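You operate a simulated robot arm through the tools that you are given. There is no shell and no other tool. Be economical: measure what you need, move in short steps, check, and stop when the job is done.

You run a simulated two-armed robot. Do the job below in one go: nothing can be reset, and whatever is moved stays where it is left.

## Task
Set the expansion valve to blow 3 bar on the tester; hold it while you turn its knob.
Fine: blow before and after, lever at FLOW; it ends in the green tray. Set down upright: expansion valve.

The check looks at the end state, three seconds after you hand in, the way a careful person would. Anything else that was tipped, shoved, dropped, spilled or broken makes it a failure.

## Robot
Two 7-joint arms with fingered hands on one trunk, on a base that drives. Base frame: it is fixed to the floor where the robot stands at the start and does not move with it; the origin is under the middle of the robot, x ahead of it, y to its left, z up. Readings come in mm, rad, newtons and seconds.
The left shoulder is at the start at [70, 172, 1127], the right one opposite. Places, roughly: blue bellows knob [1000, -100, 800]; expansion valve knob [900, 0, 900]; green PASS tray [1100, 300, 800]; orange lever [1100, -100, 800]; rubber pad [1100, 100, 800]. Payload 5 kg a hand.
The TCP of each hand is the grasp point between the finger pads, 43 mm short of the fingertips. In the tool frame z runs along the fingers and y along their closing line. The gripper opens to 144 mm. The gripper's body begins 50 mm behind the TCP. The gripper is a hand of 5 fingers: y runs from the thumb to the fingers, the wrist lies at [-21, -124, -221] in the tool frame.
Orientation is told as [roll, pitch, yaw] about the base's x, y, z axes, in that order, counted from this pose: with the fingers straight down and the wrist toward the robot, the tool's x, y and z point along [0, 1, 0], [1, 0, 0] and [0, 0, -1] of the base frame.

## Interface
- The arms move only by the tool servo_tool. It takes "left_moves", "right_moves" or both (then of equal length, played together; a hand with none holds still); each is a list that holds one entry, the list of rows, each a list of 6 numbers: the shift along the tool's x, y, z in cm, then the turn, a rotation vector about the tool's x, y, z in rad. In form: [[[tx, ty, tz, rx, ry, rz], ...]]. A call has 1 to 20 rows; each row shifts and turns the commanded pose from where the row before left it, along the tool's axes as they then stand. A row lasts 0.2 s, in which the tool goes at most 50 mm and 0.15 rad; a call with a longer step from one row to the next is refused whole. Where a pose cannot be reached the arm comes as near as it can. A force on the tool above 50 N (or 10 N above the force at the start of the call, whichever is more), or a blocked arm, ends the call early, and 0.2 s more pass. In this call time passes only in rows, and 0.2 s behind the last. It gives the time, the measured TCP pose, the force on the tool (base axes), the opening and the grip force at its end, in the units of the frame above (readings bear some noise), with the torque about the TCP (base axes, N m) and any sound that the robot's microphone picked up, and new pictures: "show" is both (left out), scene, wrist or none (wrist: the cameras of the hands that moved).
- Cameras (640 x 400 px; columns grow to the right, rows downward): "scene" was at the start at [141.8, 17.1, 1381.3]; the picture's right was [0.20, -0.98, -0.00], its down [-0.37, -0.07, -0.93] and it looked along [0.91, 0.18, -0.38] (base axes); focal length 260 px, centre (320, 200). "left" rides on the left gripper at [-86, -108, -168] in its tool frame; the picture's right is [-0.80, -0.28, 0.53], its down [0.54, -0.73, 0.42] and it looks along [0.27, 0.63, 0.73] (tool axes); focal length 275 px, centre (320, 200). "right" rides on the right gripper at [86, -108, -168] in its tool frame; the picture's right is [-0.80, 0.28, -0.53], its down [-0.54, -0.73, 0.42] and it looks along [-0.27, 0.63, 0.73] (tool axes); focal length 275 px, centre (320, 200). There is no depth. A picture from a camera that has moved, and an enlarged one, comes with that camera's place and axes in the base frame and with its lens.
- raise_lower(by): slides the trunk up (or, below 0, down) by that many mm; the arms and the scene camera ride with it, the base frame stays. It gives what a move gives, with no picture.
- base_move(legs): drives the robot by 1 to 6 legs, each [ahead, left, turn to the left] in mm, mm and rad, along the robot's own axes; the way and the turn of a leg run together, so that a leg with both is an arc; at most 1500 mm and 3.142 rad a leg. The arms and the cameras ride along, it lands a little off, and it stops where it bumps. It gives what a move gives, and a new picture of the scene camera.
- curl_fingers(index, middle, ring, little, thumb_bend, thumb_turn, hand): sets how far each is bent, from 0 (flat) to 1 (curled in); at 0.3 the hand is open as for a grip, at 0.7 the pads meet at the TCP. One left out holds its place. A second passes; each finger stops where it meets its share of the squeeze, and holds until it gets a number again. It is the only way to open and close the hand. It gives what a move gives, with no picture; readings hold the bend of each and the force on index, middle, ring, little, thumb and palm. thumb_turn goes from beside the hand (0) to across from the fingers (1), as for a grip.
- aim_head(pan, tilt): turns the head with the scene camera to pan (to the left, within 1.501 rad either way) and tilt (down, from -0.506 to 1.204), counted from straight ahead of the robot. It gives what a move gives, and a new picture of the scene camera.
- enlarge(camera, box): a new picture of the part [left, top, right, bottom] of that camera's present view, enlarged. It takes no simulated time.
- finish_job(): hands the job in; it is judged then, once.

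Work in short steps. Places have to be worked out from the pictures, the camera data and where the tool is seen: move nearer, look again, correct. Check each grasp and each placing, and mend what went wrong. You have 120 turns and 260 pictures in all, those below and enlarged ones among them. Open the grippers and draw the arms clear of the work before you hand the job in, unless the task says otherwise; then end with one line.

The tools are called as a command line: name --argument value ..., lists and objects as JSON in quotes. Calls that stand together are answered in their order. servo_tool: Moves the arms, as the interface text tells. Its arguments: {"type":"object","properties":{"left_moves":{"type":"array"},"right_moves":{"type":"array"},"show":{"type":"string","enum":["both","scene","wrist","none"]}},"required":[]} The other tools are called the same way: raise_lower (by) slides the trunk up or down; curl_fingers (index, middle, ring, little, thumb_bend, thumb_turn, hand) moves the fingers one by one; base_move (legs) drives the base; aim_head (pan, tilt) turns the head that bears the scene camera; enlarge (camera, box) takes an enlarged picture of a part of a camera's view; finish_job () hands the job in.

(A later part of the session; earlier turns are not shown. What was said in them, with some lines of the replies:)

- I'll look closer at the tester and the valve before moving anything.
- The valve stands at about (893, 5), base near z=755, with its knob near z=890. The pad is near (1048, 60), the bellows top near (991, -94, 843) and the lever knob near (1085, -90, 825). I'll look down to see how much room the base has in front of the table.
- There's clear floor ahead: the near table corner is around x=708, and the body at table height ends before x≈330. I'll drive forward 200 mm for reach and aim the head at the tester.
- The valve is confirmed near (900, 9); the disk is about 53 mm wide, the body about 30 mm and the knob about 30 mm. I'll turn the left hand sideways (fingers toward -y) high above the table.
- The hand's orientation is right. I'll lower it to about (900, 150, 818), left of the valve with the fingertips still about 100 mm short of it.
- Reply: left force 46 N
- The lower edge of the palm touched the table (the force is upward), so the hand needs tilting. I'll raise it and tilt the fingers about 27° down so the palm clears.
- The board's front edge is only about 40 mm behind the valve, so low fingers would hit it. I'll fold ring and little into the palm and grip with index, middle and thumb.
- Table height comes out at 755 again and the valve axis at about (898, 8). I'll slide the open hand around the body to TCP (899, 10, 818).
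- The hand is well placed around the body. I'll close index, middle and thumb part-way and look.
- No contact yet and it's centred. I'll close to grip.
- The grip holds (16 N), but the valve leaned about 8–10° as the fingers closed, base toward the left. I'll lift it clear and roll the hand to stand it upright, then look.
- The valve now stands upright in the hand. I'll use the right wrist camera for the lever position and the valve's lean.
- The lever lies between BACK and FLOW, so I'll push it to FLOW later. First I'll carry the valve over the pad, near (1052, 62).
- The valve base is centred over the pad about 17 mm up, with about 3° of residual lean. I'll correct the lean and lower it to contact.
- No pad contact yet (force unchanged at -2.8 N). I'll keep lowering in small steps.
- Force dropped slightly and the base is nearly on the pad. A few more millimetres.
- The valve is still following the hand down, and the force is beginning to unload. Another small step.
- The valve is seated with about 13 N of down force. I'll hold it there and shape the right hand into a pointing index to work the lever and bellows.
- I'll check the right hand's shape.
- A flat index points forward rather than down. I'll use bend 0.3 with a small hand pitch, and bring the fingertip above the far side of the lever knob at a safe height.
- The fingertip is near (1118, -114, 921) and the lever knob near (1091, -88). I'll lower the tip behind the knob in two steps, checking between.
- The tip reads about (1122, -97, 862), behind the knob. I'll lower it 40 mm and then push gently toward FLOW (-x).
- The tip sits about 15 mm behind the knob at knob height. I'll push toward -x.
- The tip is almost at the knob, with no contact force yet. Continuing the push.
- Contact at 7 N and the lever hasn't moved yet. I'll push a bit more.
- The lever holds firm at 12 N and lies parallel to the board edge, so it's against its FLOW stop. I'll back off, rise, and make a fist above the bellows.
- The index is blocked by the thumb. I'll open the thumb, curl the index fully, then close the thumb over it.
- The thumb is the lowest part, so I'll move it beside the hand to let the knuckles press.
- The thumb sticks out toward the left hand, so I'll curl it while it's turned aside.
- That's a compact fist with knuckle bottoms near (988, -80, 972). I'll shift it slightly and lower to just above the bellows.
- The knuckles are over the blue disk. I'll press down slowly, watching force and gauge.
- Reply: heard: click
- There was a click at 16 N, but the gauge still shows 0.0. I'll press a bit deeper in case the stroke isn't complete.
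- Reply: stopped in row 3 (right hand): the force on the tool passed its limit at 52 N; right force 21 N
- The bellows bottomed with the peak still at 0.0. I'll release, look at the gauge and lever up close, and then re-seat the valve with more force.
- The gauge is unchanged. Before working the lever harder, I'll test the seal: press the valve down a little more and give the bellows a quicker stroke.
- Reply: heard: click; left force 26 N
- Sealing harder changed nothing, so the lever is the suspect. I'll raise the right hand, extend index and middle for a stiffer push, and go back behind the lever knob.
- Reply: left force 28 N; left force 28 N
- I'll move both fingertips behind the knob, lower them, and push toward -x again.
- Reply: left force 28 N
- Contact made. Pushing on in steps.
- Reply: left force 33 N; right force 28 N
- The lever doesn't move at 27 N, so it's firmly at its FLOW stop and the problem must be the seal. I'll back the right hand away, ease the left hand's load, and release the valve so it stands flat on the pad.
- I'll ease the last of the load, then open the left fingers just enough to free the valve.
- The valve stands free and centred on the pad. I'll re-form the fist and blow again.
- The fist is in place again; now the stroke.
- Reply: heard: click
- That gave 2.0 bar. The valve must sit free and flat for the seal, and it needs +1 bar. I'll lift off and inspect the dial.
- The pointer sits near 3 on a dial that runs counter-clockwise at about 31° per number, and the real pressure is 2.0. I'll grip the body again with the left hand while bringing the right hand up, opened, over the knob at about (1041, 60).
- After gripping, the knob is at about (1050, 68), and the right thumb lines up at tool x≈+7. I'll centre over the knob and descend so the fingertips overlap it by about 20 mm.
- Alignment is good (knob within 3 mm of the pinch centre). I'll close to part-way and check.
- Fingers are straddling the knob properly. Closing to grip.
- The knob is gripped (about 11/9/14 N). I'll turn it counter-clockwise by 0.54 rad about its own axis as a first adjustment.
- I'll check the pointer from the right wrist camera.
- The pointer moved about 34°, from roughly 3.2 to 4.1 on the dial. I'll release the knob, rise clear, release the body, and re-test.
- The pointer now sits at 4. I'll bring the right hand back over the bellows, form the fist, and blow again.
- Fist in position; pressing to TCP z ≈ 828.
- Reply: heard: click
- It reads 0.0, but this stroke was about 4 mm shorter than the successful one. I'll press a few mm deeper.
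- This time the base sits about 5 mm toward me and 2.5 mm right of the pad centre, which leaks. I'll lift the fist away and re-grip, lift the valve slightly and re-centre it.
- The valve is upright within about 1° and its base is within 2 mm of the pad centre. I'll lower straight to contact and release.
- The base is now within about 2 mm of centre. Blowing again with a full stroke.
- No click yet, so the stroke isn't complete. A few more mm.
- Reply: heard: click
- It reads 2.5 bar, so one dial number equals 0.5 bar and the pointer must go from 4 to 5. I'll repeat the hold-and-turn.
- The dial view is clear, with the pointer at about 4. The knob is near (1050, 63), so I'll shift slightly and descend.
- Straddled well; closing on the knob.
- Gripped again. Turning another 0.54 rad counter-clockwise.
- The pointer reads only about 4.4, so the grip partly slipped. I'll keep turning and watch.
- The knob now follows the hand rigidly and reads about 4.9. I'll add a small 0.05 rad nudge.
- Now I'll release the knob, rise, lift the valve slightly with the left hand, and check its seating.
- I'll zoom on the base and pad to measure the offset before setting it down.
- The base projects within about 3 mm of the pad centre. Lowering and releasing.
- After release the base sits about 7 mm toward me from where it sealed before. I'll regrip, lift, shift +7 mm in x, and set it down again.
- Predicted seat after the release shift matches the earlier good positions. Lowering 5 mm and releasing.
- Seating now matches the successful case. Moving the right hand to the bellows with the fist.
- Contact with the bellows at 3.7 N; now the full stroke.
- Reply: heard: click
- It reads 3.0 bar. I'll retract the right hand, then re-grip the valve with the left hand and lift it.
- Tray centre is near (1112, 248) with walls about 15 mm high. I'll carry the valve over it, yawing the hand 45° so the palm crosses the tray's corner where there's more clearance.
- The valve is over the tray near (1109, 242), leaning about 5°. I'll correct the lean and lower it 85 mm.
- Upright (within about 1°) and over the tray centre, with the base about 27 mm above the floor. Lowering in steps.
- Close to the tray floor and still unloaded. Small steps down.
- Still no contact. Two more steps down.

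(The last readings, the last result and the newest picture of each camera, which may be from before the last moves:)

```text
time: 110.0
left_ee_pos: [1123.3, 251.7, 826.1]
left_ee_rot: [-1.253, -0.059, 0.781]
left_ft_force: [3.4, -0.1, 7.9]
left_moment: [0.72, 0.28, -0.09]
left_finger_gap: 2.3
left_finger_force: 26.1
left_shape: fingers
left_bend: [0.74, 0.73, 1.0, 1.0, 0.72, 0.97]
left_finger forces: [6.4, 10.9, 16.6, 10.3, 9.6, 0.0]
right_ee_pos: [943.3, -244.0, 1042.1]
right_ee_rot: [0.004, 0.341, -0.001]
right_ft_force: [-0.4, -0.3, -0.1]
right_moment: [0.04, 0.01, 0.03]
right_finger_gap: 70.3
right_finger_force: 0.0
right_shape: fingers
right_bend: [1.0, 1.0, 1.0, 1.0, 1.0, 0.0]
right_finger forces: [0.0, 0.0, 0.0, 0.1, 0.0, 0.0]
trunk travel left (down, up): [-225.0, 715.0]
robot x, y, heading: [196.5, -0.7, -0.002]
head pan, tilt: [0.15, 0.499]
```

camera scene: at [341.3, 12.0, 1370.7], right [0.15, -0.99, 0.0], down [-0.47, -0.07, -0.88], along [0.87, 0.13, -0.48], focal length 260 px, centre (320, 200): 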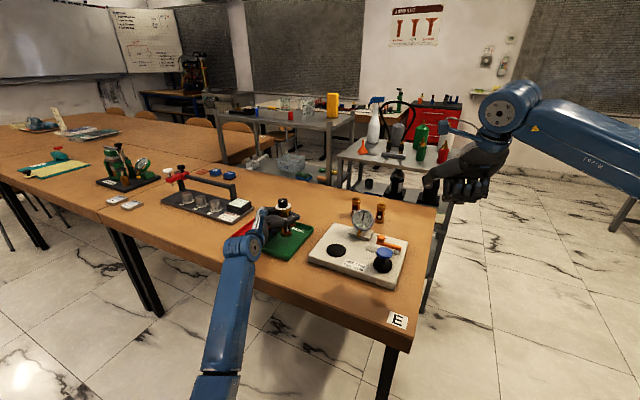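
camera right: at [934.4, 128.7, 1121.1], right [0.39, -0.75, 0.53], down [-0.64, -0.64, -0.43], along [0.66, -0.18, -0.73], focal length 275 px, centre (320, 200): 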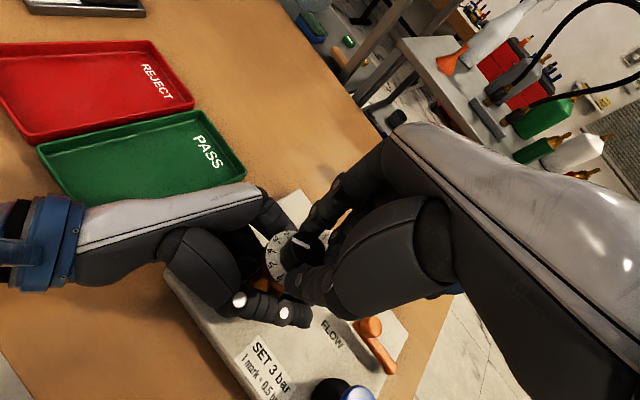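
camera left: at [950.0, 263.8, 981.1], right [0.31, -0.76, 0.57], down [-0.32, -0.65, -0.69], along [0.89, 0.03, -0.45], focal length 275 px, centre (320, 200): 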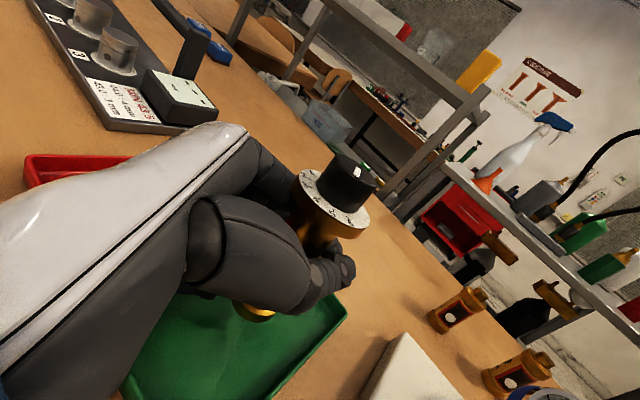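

The curled little finger has touched the tray (10 N). I'll check the remaining gap under the valve.

enlarge --camera "scene" --box '[266, 220, 306, 250]'

enlarge --camera "left" --box '[120, 220, 380, 400]'

```text
13.33 times, centred on (286, 235) of scene
camera zoom: at [339.7, 11.1, 1371.0], right [0.15, -0.99, 0.0], down [-0.47, -0.07, -0.88], along [0.87, 0.13, -0.48], focal length 3461 px, centre (773, -267)
```

zoom: 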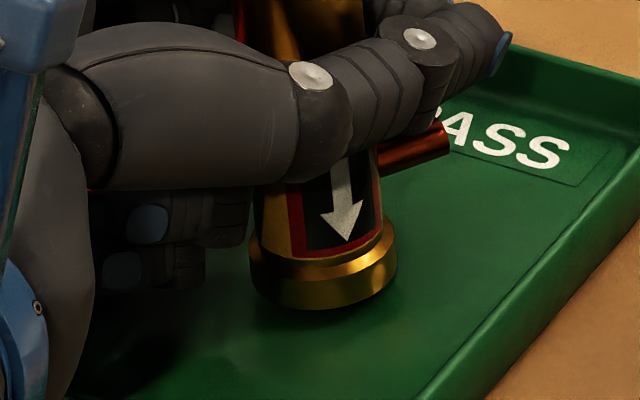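

```text
2.22 times, centred on (250, 310) of left
camera zoom: at [948.4, 264.1, 954.2], right [0.31, -0.76, 0.57], down [-0.32, -0.65, -0.69], along [0.9, 0.03, -0.44], focal length 612 px, centre (476, -44)
```

zoom: 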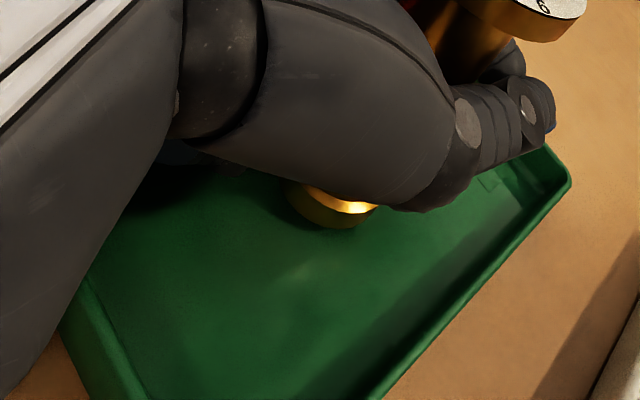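

The gap looks like 1–2 mm at most. I'll go 1.5 mm lower, which the little finger can absorb, and read the forces.

servo_tool --left_moves '[[[0.14, -0.008, 0.047, 0, 0, 0]]]' --show "none"

enlarge --camera "scene" --box '[266, 220, 306, 250]'

```text
time: 110.4
left_ee_pos: [1123.2, 250.4, 823.8]
left_ee_rot: [-1.256, -0.06, 0.782]
left_ft_force: [2.2, -0.6, 14.8]
left_moment: [1.24, 0.46, -0.2]
left_finger_gap: 2.3
left_finger_force: 31.2
left_shape: fingers
left_bend: [0.74, 0.73, 1.0, 1.0, 0.72, 0.97]
left_finger forces: [6.4, 10.8, 18.0, 17.2, 9.6, 0.0]
right_ee_pos: [940.6, -243.1, 1043.2]
right_ee_rot: [0.003, 0.34, 0.002]
right_ft_force: [-0.4, -0.4, 0.5]
right_moment: [-0.03, 0.0, 0.0]
right_finger_gap: 70.0
right_finger_force: 0.0
right_shape: fingers
right_bend: [1.0, 1.0, 1.0, 1.0, 1.0, 0.0]
right_finger forces: [0.0, 0.1, 0.1, 0.0, 0.1, 0.1]
trunk travel left (down, up): [-225.0, 715.0]
robot x, y, heading: [198.8, -1.3, -0.003]
head pan, tilt: [0.15, 0.499]
```

```text
13.33 times, centred on (286, 235) of scene
camera zoom: at [338.9, 10.8, 1371.1], right [0.15, -0.99, 0.0], down [-0.47, -0.07, -0.88], along [0.87, 0.13, -0.48], focal length 3461 px, centre (773, -267)
```

zoom: 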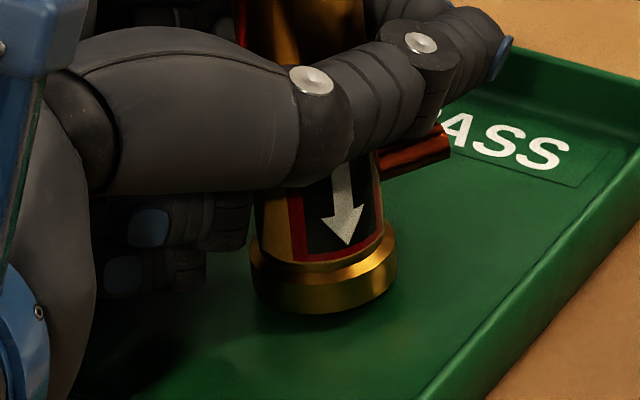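

The load is all on the little finger; the moments place the contact at the tray's left rim. I'll rise a little, shift 22 mm to the right, and lower again.

servo_tool --left_moves '[[[-0.95, 0.056, -0.31, 0, 0, 0], [-0.57, -1.55, 1.45, 0, 0, 0], [0.57, -0.034, 0.19, 0, 0, 0]]]' --show "none"

enlarge --camera "scene" --box '[266, 205, 326, 250]'

```text
time: 111.2
left_ee_pos: [1124.7, 229.7, 823.7]
left_ee_rot: [-1.249, -0.054, 0.783]
left_ft_force: [-0.3, -0.3, -2.5]
left_moment: [-0.04, -0.06, -0.03]
left_finger_gap: 2.4
left_finger_force: 20.8
left_shape: fingers
left_bend: [0.74, 0.73, 1.0, 1.0, 0.71, 0.97]
left_finger forces: [6.4, 11.0, 14.9, 0.1, 9.6, 0.0]
right_ee_pos: [944.7, -242.0, 1042.4]
right_ee_rot: [0.003, 0.344, 0.0]
right_ft_force: [0.4, -0.5, 0.0]
right_moment: [0.0, -0.03, 0.04]
right_finger_gap: 69.9
right_finger_force: 0.1
right_shape: fingers
right_bend: [1.0, 1.0, 1.0, 1.0, 1.0, 0.0]
right_finger forces: [0.0, 0.0, 0.0, 0.1, 0.1, 0.0]
trunk travel left (down, up): [-225.0, 715.0]
robot x, y, heading: [199.6, -1.7, -0.003]
head pan, tilt: [0.15, 0.499]
```

```text
8.89 times, centred on (296, 228) of scene
camera zoom: at [341.1, 12.7, 1370.6], right [0.15, -0.99, 0.0], down [-0.47, -0.07, -0.88], along [0.87, 0.13, -0.48], focal length 2307 px, centre (533, -44)
```

zoom: 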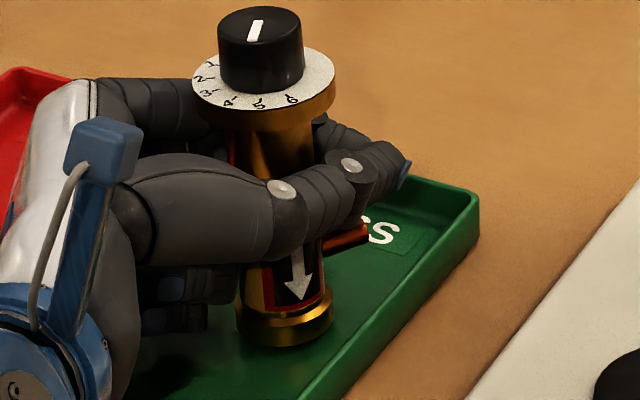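

Clear of the rim now. Lowering gently to contact.

servo_tool --left_moves '[[[0.19, -0.011, 0.062, 0, 0, 0], [0.14, -0.008, 0.047, 0, 0, 0]]]' --show "none"

```text
time: 111.8
left_ee_pos: [1123.8, 228.7, 823.0]
left_ee_rot: [-1.251, -0.056, 0.781]
left_ft_force: [0.1, -0.3, -2.4]
left_moment: [-0.06, -0.03, -0.01]
left_finger_gap: 2.5
left_finger_force: 20.6
left_shape: fingers
left_bend: [0.74, 0.73, 1.0, 1.0, 0.71, 0.97]
left_finger forces: [6.3, 11.2, 15.0, 0.0, 9.6, 0.1]
right_ee_pos: [944.5, -242.0, 1041.6]
right_ee_rot: [0.004, 0.342, 0.0]
right_ft_force: [0.0, 0.0, 0.3]
right_moment: [0.04, 0.02, 0.01]
right_finger_gap: 70.1
right_finger_force: 0.0
right_shape: fingers
right_bend: [1.0, 1.0, 1.0, 1.0, 1.0, 0.0]
right_finger forces: [0.0, 0.0, 0.0, 0.0, 0.1, 0.0]
trunk travel left (down, up): [-225.0, 715.0]
robot x, y, heading: [201.5, -1.2, -0.004]
head pan, tilt: [0.15, 0.499]
```

servo_tool --left_moves '[[[0.14, -0.008, 0.047, 0, 0, 0], [0.14, -0.008, 0.047, 0, 0, 0]]]' --show "none"

```text
time: 112.4
left_ee_pos: [1123.6, 227.6, 821.5]
left_ee_rot: [-1.253, -0.058, 0.783]
left_ft_force: [-0.3, 0.6, 5.1]
left_moment: [0.11, -0.07, 0.02]
left_finger_gap: 2.5
left_finger_force: 21.0
left_shape: fingers
left_bend: [0.74, 0.73, 1.0, 1.0, 0.71, 0.97]
left_finger forces: [5.7, 11.3, 15.3, 0.0, 10.4, 0.0]
right_ee_pos: [943.1, -242.6, 1043.6]
right_ee_rot: [0.004, 0.341, 0.001]
right_ft_force: [0.4, 0.8, -0.1]
right_moment: [0.01, -0.03, -0.01]
right_finger_gap: 70.1
right_finger_force: 0.1
right_shape: fingers
right_bend: [1.0, 1.0, 1.0, 1.0, 1.0, 0.0]
right_finger forces: [0.0, 0.0, 0.1, 0.1, 0.1, 0.0]
trunk travel left (down, up): [-225.0, 715.0]
robot x, y, heading: [202.5, 4.0, -0.006]
head pan, tilt: [0.15, 0.499]
```

The valve's base is on the tray floor (+5 N, finger forces through the body, little finger free). Releasing gently.

curl_fingers --hand "left" --index 0.6 --middle 0.6 --thumb_bend 0.57

curl_fingers --hand "left" --index 0.3 --middle 0.3 --thumb_bend 0.3

enlarge --camera "scene" --box '[256, 195, 336, 255]'

enlarge --camera "left" --box '[160, 100, 420, 360]'

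```text
time: 113.4
left_ee_pos: [1123.7, 228.1, 819.9]
left_ee_rot: [-1.251, -0.056, 0.782]
left_ft_force: [-0.3, -0.3, 0.0]
left_moment: [0.01, 0.01, 0.0]
left_finger_gap: 48.9
left_finger_force: 0.1
left_shape: fingers
left_bend: [0.6, 0.6, 1.0, 1.0, 0.56, 0.97]
left_finger forces: [0.0, 0.1, 0.1, 0.1, 0.0, 0.0]
right_ee_pos: [943.6, -242.6, 1042.2]
right_ee_rot: [0.005, 0.343, -0.001]
right_ft_force: [-0.2, 0.6, -0.2]
right_moment: [0.0, -0.02, -0.01]
right_finger_gap: 70.2
right_finger_force: 0.0
right_shape: fingers
right_bend: [1.0, 1.0, 1.0, 1.0, 1.0, 0.0]
right_finger forces: [0.1, 0.0, 0.0, 0.0, 0.0, 0.0]
trunk travel left (down, up): [-225.0, 715.0]
robot x, y, heading: [200.1, 1.8, -0.005]
head pan, tilt: [0.15, 0.499]
```

```text
time: 114.4
left_ee_pos: [1123.7, 227.6, 819.2]
left_ee_rot: [-1.252, -0.056, 0.781]
left_ft_force: [-0.3, 0.4, 0.3]
left_moment: [-0.02, 0.0, -0.03]
left_finger_gap: 149.1
left_finger_force: 0.1
left_shape: fingers
left_bend: [0.3, 0.3, 1.0, 1.0, 0.3, 0.97]
left_finger forces: [0.0, 0.0, 0.1, 0.1, 0.1, 0.0]
right_ee_pos: [943.2, -243.7, 1041.3]
right_ee_rot: [0.004, 0.342, -0.001]
right_ft_force: [0.1, 0.1, 0.5]
right_moment: [-0.03, 0.01, 0.0]
right_finger_gap: 70.0
right_finger_force: 0.0
right_shape: fingers
right_bend: [1.0, 1.0, 1.0, 1.0, 1.0, 0.0]
right_finger forces: [0.0, 0.1, 0.0, 0.1, 0.1, 0.0]
trunk travel left (down, up): [-225.0, 715.0]
robot x, y, heading: [200.3, 4.4, -0.003]
head pan, tilt: [0.15, 0.499]
```

```text
6.67 times, centred on (296, 225) of scene
camera zoom: at [340.5, 11.6, 1370.7], right [0.15, -0.99, 0.0], down [-0.47, -0.07, -0.88], along [0.87, 0.13, -0.48], focal length 1730 px, centre (480, 33)
```

zoom: 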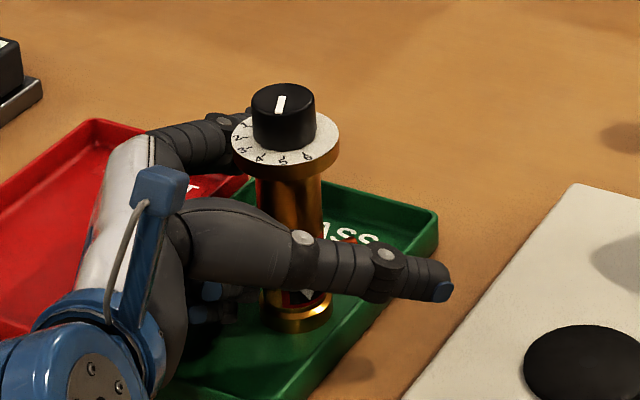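

```text
1.54 times, centred on (290, 230) of left
camera zoom: at [948.5, 240.9, 948.7], right [0.31, -0.76, 0.57], down [-0.33, -0.65, -0.69], along [0.89, 0.03, -0.45], focal length 424 px, centre (366, 154)
```

zoom: 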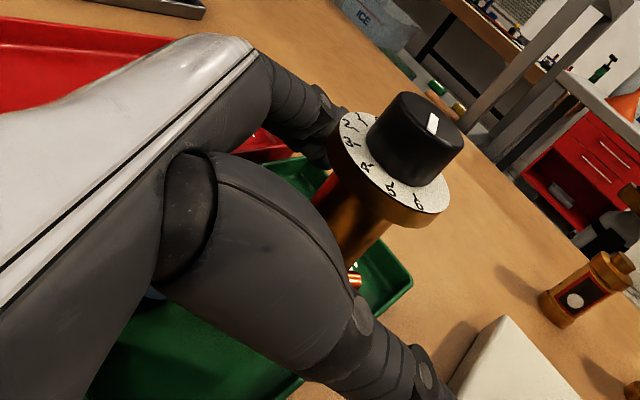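

The valve stands upright in the green tray with its pointer at 5. I'll withdraw the left hand straight back along the fingers, then up.

servo_tool --left_moves '[[[0, 0, -2, 0, 0, 0], [0, 0, -3, 0, 0, 0], [0, 0, -4, 0, 0, 0], [0, 0, -4, 0, 0, 0], [-4, 0, -1, 0, 0, 0], [-4, 0, -1, 0, 0, 0], [-4, 0, -1, 0, 0, 0]]]' --show "scene"

curl_fingers --hand "left" --ring 0.3 --little 0.3

curl_fingers --hand "right" --index 0.3 --middle 0.3 --ring 0.3 --little 0.3 --thumb_bend 0.3 --thumb_turn 1

enlarge --camera "scene" --box '[210, 150, 450, 310]'

enlarge --camera "scene" --box '[256, 195, 336, 255]'

```text
time: 116.0
left_ee_pos: [1036.1, 303.6, 982.6]
left_ee_rot: [-1.252, -0.057, 0.782]
left_ft_force: [-0.2, -0.5, -0.1]
left_moment: [0.01, 0.03, 0.0]
left_finger_gap: 149.2
left_finger_force: 0.1
left_shape: fingers
left_bend: [0.3, 0.3, 1.0, 1.0, 0.3, 0.97]
left_finger forces: [0.1, 0.1, 0.0, 0.0, 0.0, 0.1]
right_ee_pos: [943.5, -243.4, 1041.7]
right_ee_rot: [0.002, 0.342, 0.003]
right_ft_force: [-0.2, -0.2, 0.5]
right_moment: [0.03, 0.01, 0.02]
right_finger_gap: 70.0
right_finger_force: 0.1
right_shape: fingers
right_bend: [1.0, 1.0, 1.0, 1.0, 1.0, 0.0]
right_finger forces: [0.0, 0.1, 0.0, 0.0, 0.0, 0.0]
trunk travel left (down, up): [-225.0, 715.0]
robot x, y, heading: [201.2, 2.3, -0.005]
head pan, tilt: [0.15, 0.499]
camera scene: at [340.2, 11.0, 1370.7], right [0.15, -0.99, 0.0], down [-0.47, -0.07, -0.88], along [0.87, 0.13, -0.48], focal length 260 px, centre (320, 200)
```

scene: 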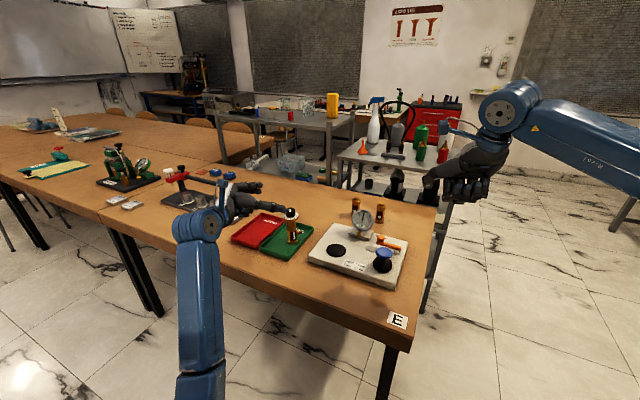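

```text
time: 117.0
left_ee_pos: [1035.0, 303.9, 982.4]
left_ee_rot: [-1.252, -0.056, 0.782]
left_ft_force: [0.4, -0.2, -0.3]
left_moment: [-0.01, 0.0, 0.03]
left_finger_gap: 149.4
left_finger_force: 0.1
left_shape: fingers
left_bend: [0.3, 0.3, 0.3, 0.3, 0.3, 0.97]
left_finger forces: [0.0, 0.0, 0.0, 0.1, 0.0, 0.0]
right_ee_pos: [942.8, -242.9, 1041.6]
right_ee_rot: [0.003, 0.342, 0.001]
right_ft_force: [-0.1, 0.3, 0.1]
right_moment: [-0.01, 0.02, -0.04]
right_finger_gap: 70.0
right_finger_force: 0.0
right_shape: fingers
right_bend: [1.0, 1.0, 1.0, 1.0, 1.0, 0.0]
right_finger forces: [0.0, 0.0, 0.0, 0.0, 0.0, 0.0]
trunk travel left (down, up): [-225.0, 715.0]
robot x, y, heading: [200.1, -1.9, -0.006]
head pan, tilt: [0.15, 0.499]
```

```text
time: 118.0
left_ee_pos: [1035.6, 304.0, 982.8]
left_ee_rot: [-1.251, -0.057, 0.781]
left_ft_force: [0.2, -0.3, 0.7]
left_moment: [-0.02, 0.0, -0.01]
left_finger_gap: 149.2
left_finger_force: 0.1
left_shape: fingers
left_bend: [0.3, 0.3, 0.3, 0.3, 0.3, 0.97]
left_finger forces: [0.1, 0.1, 0.0, 0.0, 0.0, 0.1]
right_ee_pos: [943.5, -242.9, 1041.7]
right_ee_rot: [0.002, 0.341, 0.001]
right_ft_force: [0.7, -0.6, 0.0]
right_moment: [0.0, 0.0, 0.04]
right_finger_gap: 149.2
right_finger_force: 0.2
right_shape: fingers
right_bend: [0.3, 0.3, 0.3, 0.3, 0.3, 0.97]
right_finger forces: [0.0, 0.0, 0.0, 0.0, 0.0, 0.0]
trunk travel left (down, up): [-225.0, 715.0]
robot x, y, heading: [199.4, 1.7, -0.005]
head pan, tilt: [0.15, 0.499]
```

```text
2.50 times, centred on (330, 230) of scene
camera zoom: at [340.5, 11.6, 1370.7], right [0.15, -0.99, 0.0], down [-0.47, -0.07, -0.88], along [0.87, 0.13, -0.48], focal length 649 px, centre (295, 125)
```

zoom: 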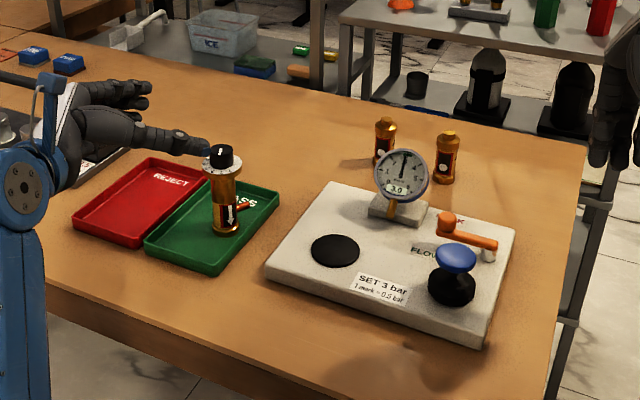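

```text
6.67 times, centred on (296, 225) of scene
camera zoom: at [340.5, 11.6, 1370.7], right [0.15, -0.99, 0.0], down [-0.47, -0.07, -0.88], along [0.87, 0.13, -0.48], focal length 1730 px, centre (480, 33)
```

zoom: 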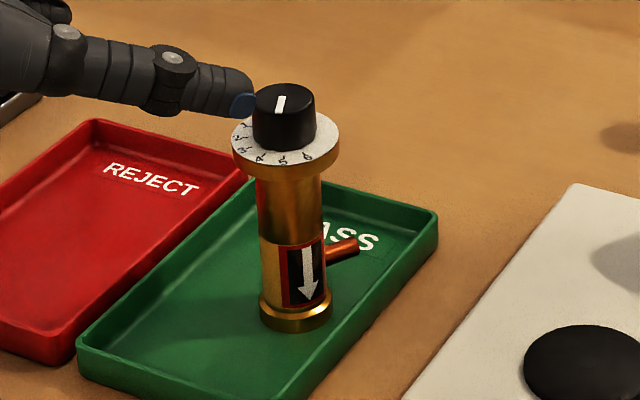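

All is in order: the valve is upright in the green tray, the gauge shows 3.0 and the lever is at FLOW. I'll draw the left arm well clear before handing in.

servo_tool --left_moves '[[[-4, 0, 0, 0, 0, 0], [-4, 0, -2, 0, 0, 0], [-3, 0, -4, 0, 0, 0], [0, 0, -4, 0, 0, 0]]]' --right_moves '[[[0, -1.5, -4, 0, 0, 0], [-2, -2, -3, 0, 0, 0], [-2, -2, 0, 0, 0, 0], [0, 0, 0, 0, 0, 0]]]' --show "scene"

```text
time: 119.0
left_ee_pos: [988.5, 345.0, 1117.0]
left_ee_rot: [-1.251, -0.055, 0.78]
left_ft_force: [0.1, -0.6, -0.8]
left_moment: [-0.02, -0.02, -0.02]
left_finger_gap: 149.3
left_finger_force: 0.1
left_shape: fingers
left_bend: [0.3, 0.3, 0.3, 0.3, 0.3, 0.98]
left_finger forces: [0.0, 0.0, 0.0, 0.0, 0.0, 0.0]
right_ee_pos: [914.3, -281.1, 1128.3]
right_ee_rot: [0.002, 0.343, 0.003]
right_ft_force: [-0.2, 0.1, 1.0]
right_moment: [-0.06, -0.03, 0.0]
right_finger_gap: 149.4
right_finger_force: 0.0
right_shape: fingers
right_bend: [0.3, 0.3, 0.3, 0.3, 0.3, 0.97]
right_finger forces: [0.1, 0.0, 0.1, 0.0, 0.0, 0.0]
trunk travel left (down, up): [-225.0, 715.0]
robot x, y, heading: [198.8, -4.2, -0.006]
head pan, tilt: [0.15, 0.499]
camera scene: at [340.3, 13.8, 1370.7], right [0.15, -0.99, 0.0], down [-0.47, -0.07, -0.88], along [0.87, 0.13, -0.48], focal length 260 px, centre (320, 200)
```

scene: 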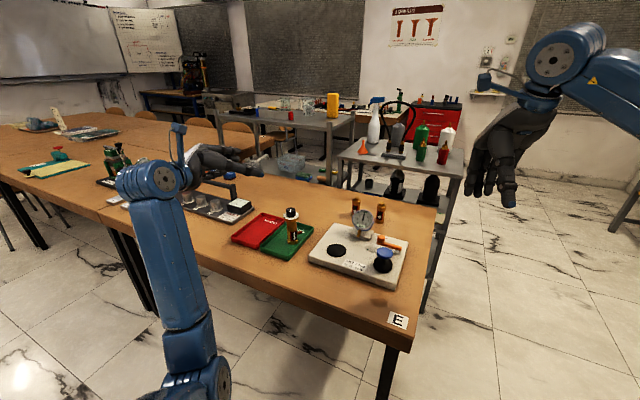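

Both hands are open and clear and the valve stands in the green tray, so I'm handing in.

finish_job

```text
The job is handed in.
```

The expansion valve read 2.0 bar on the tester before I turned its knob and 3.0 bar after, with the lever at FLOW; it now stands upright in the green tray.
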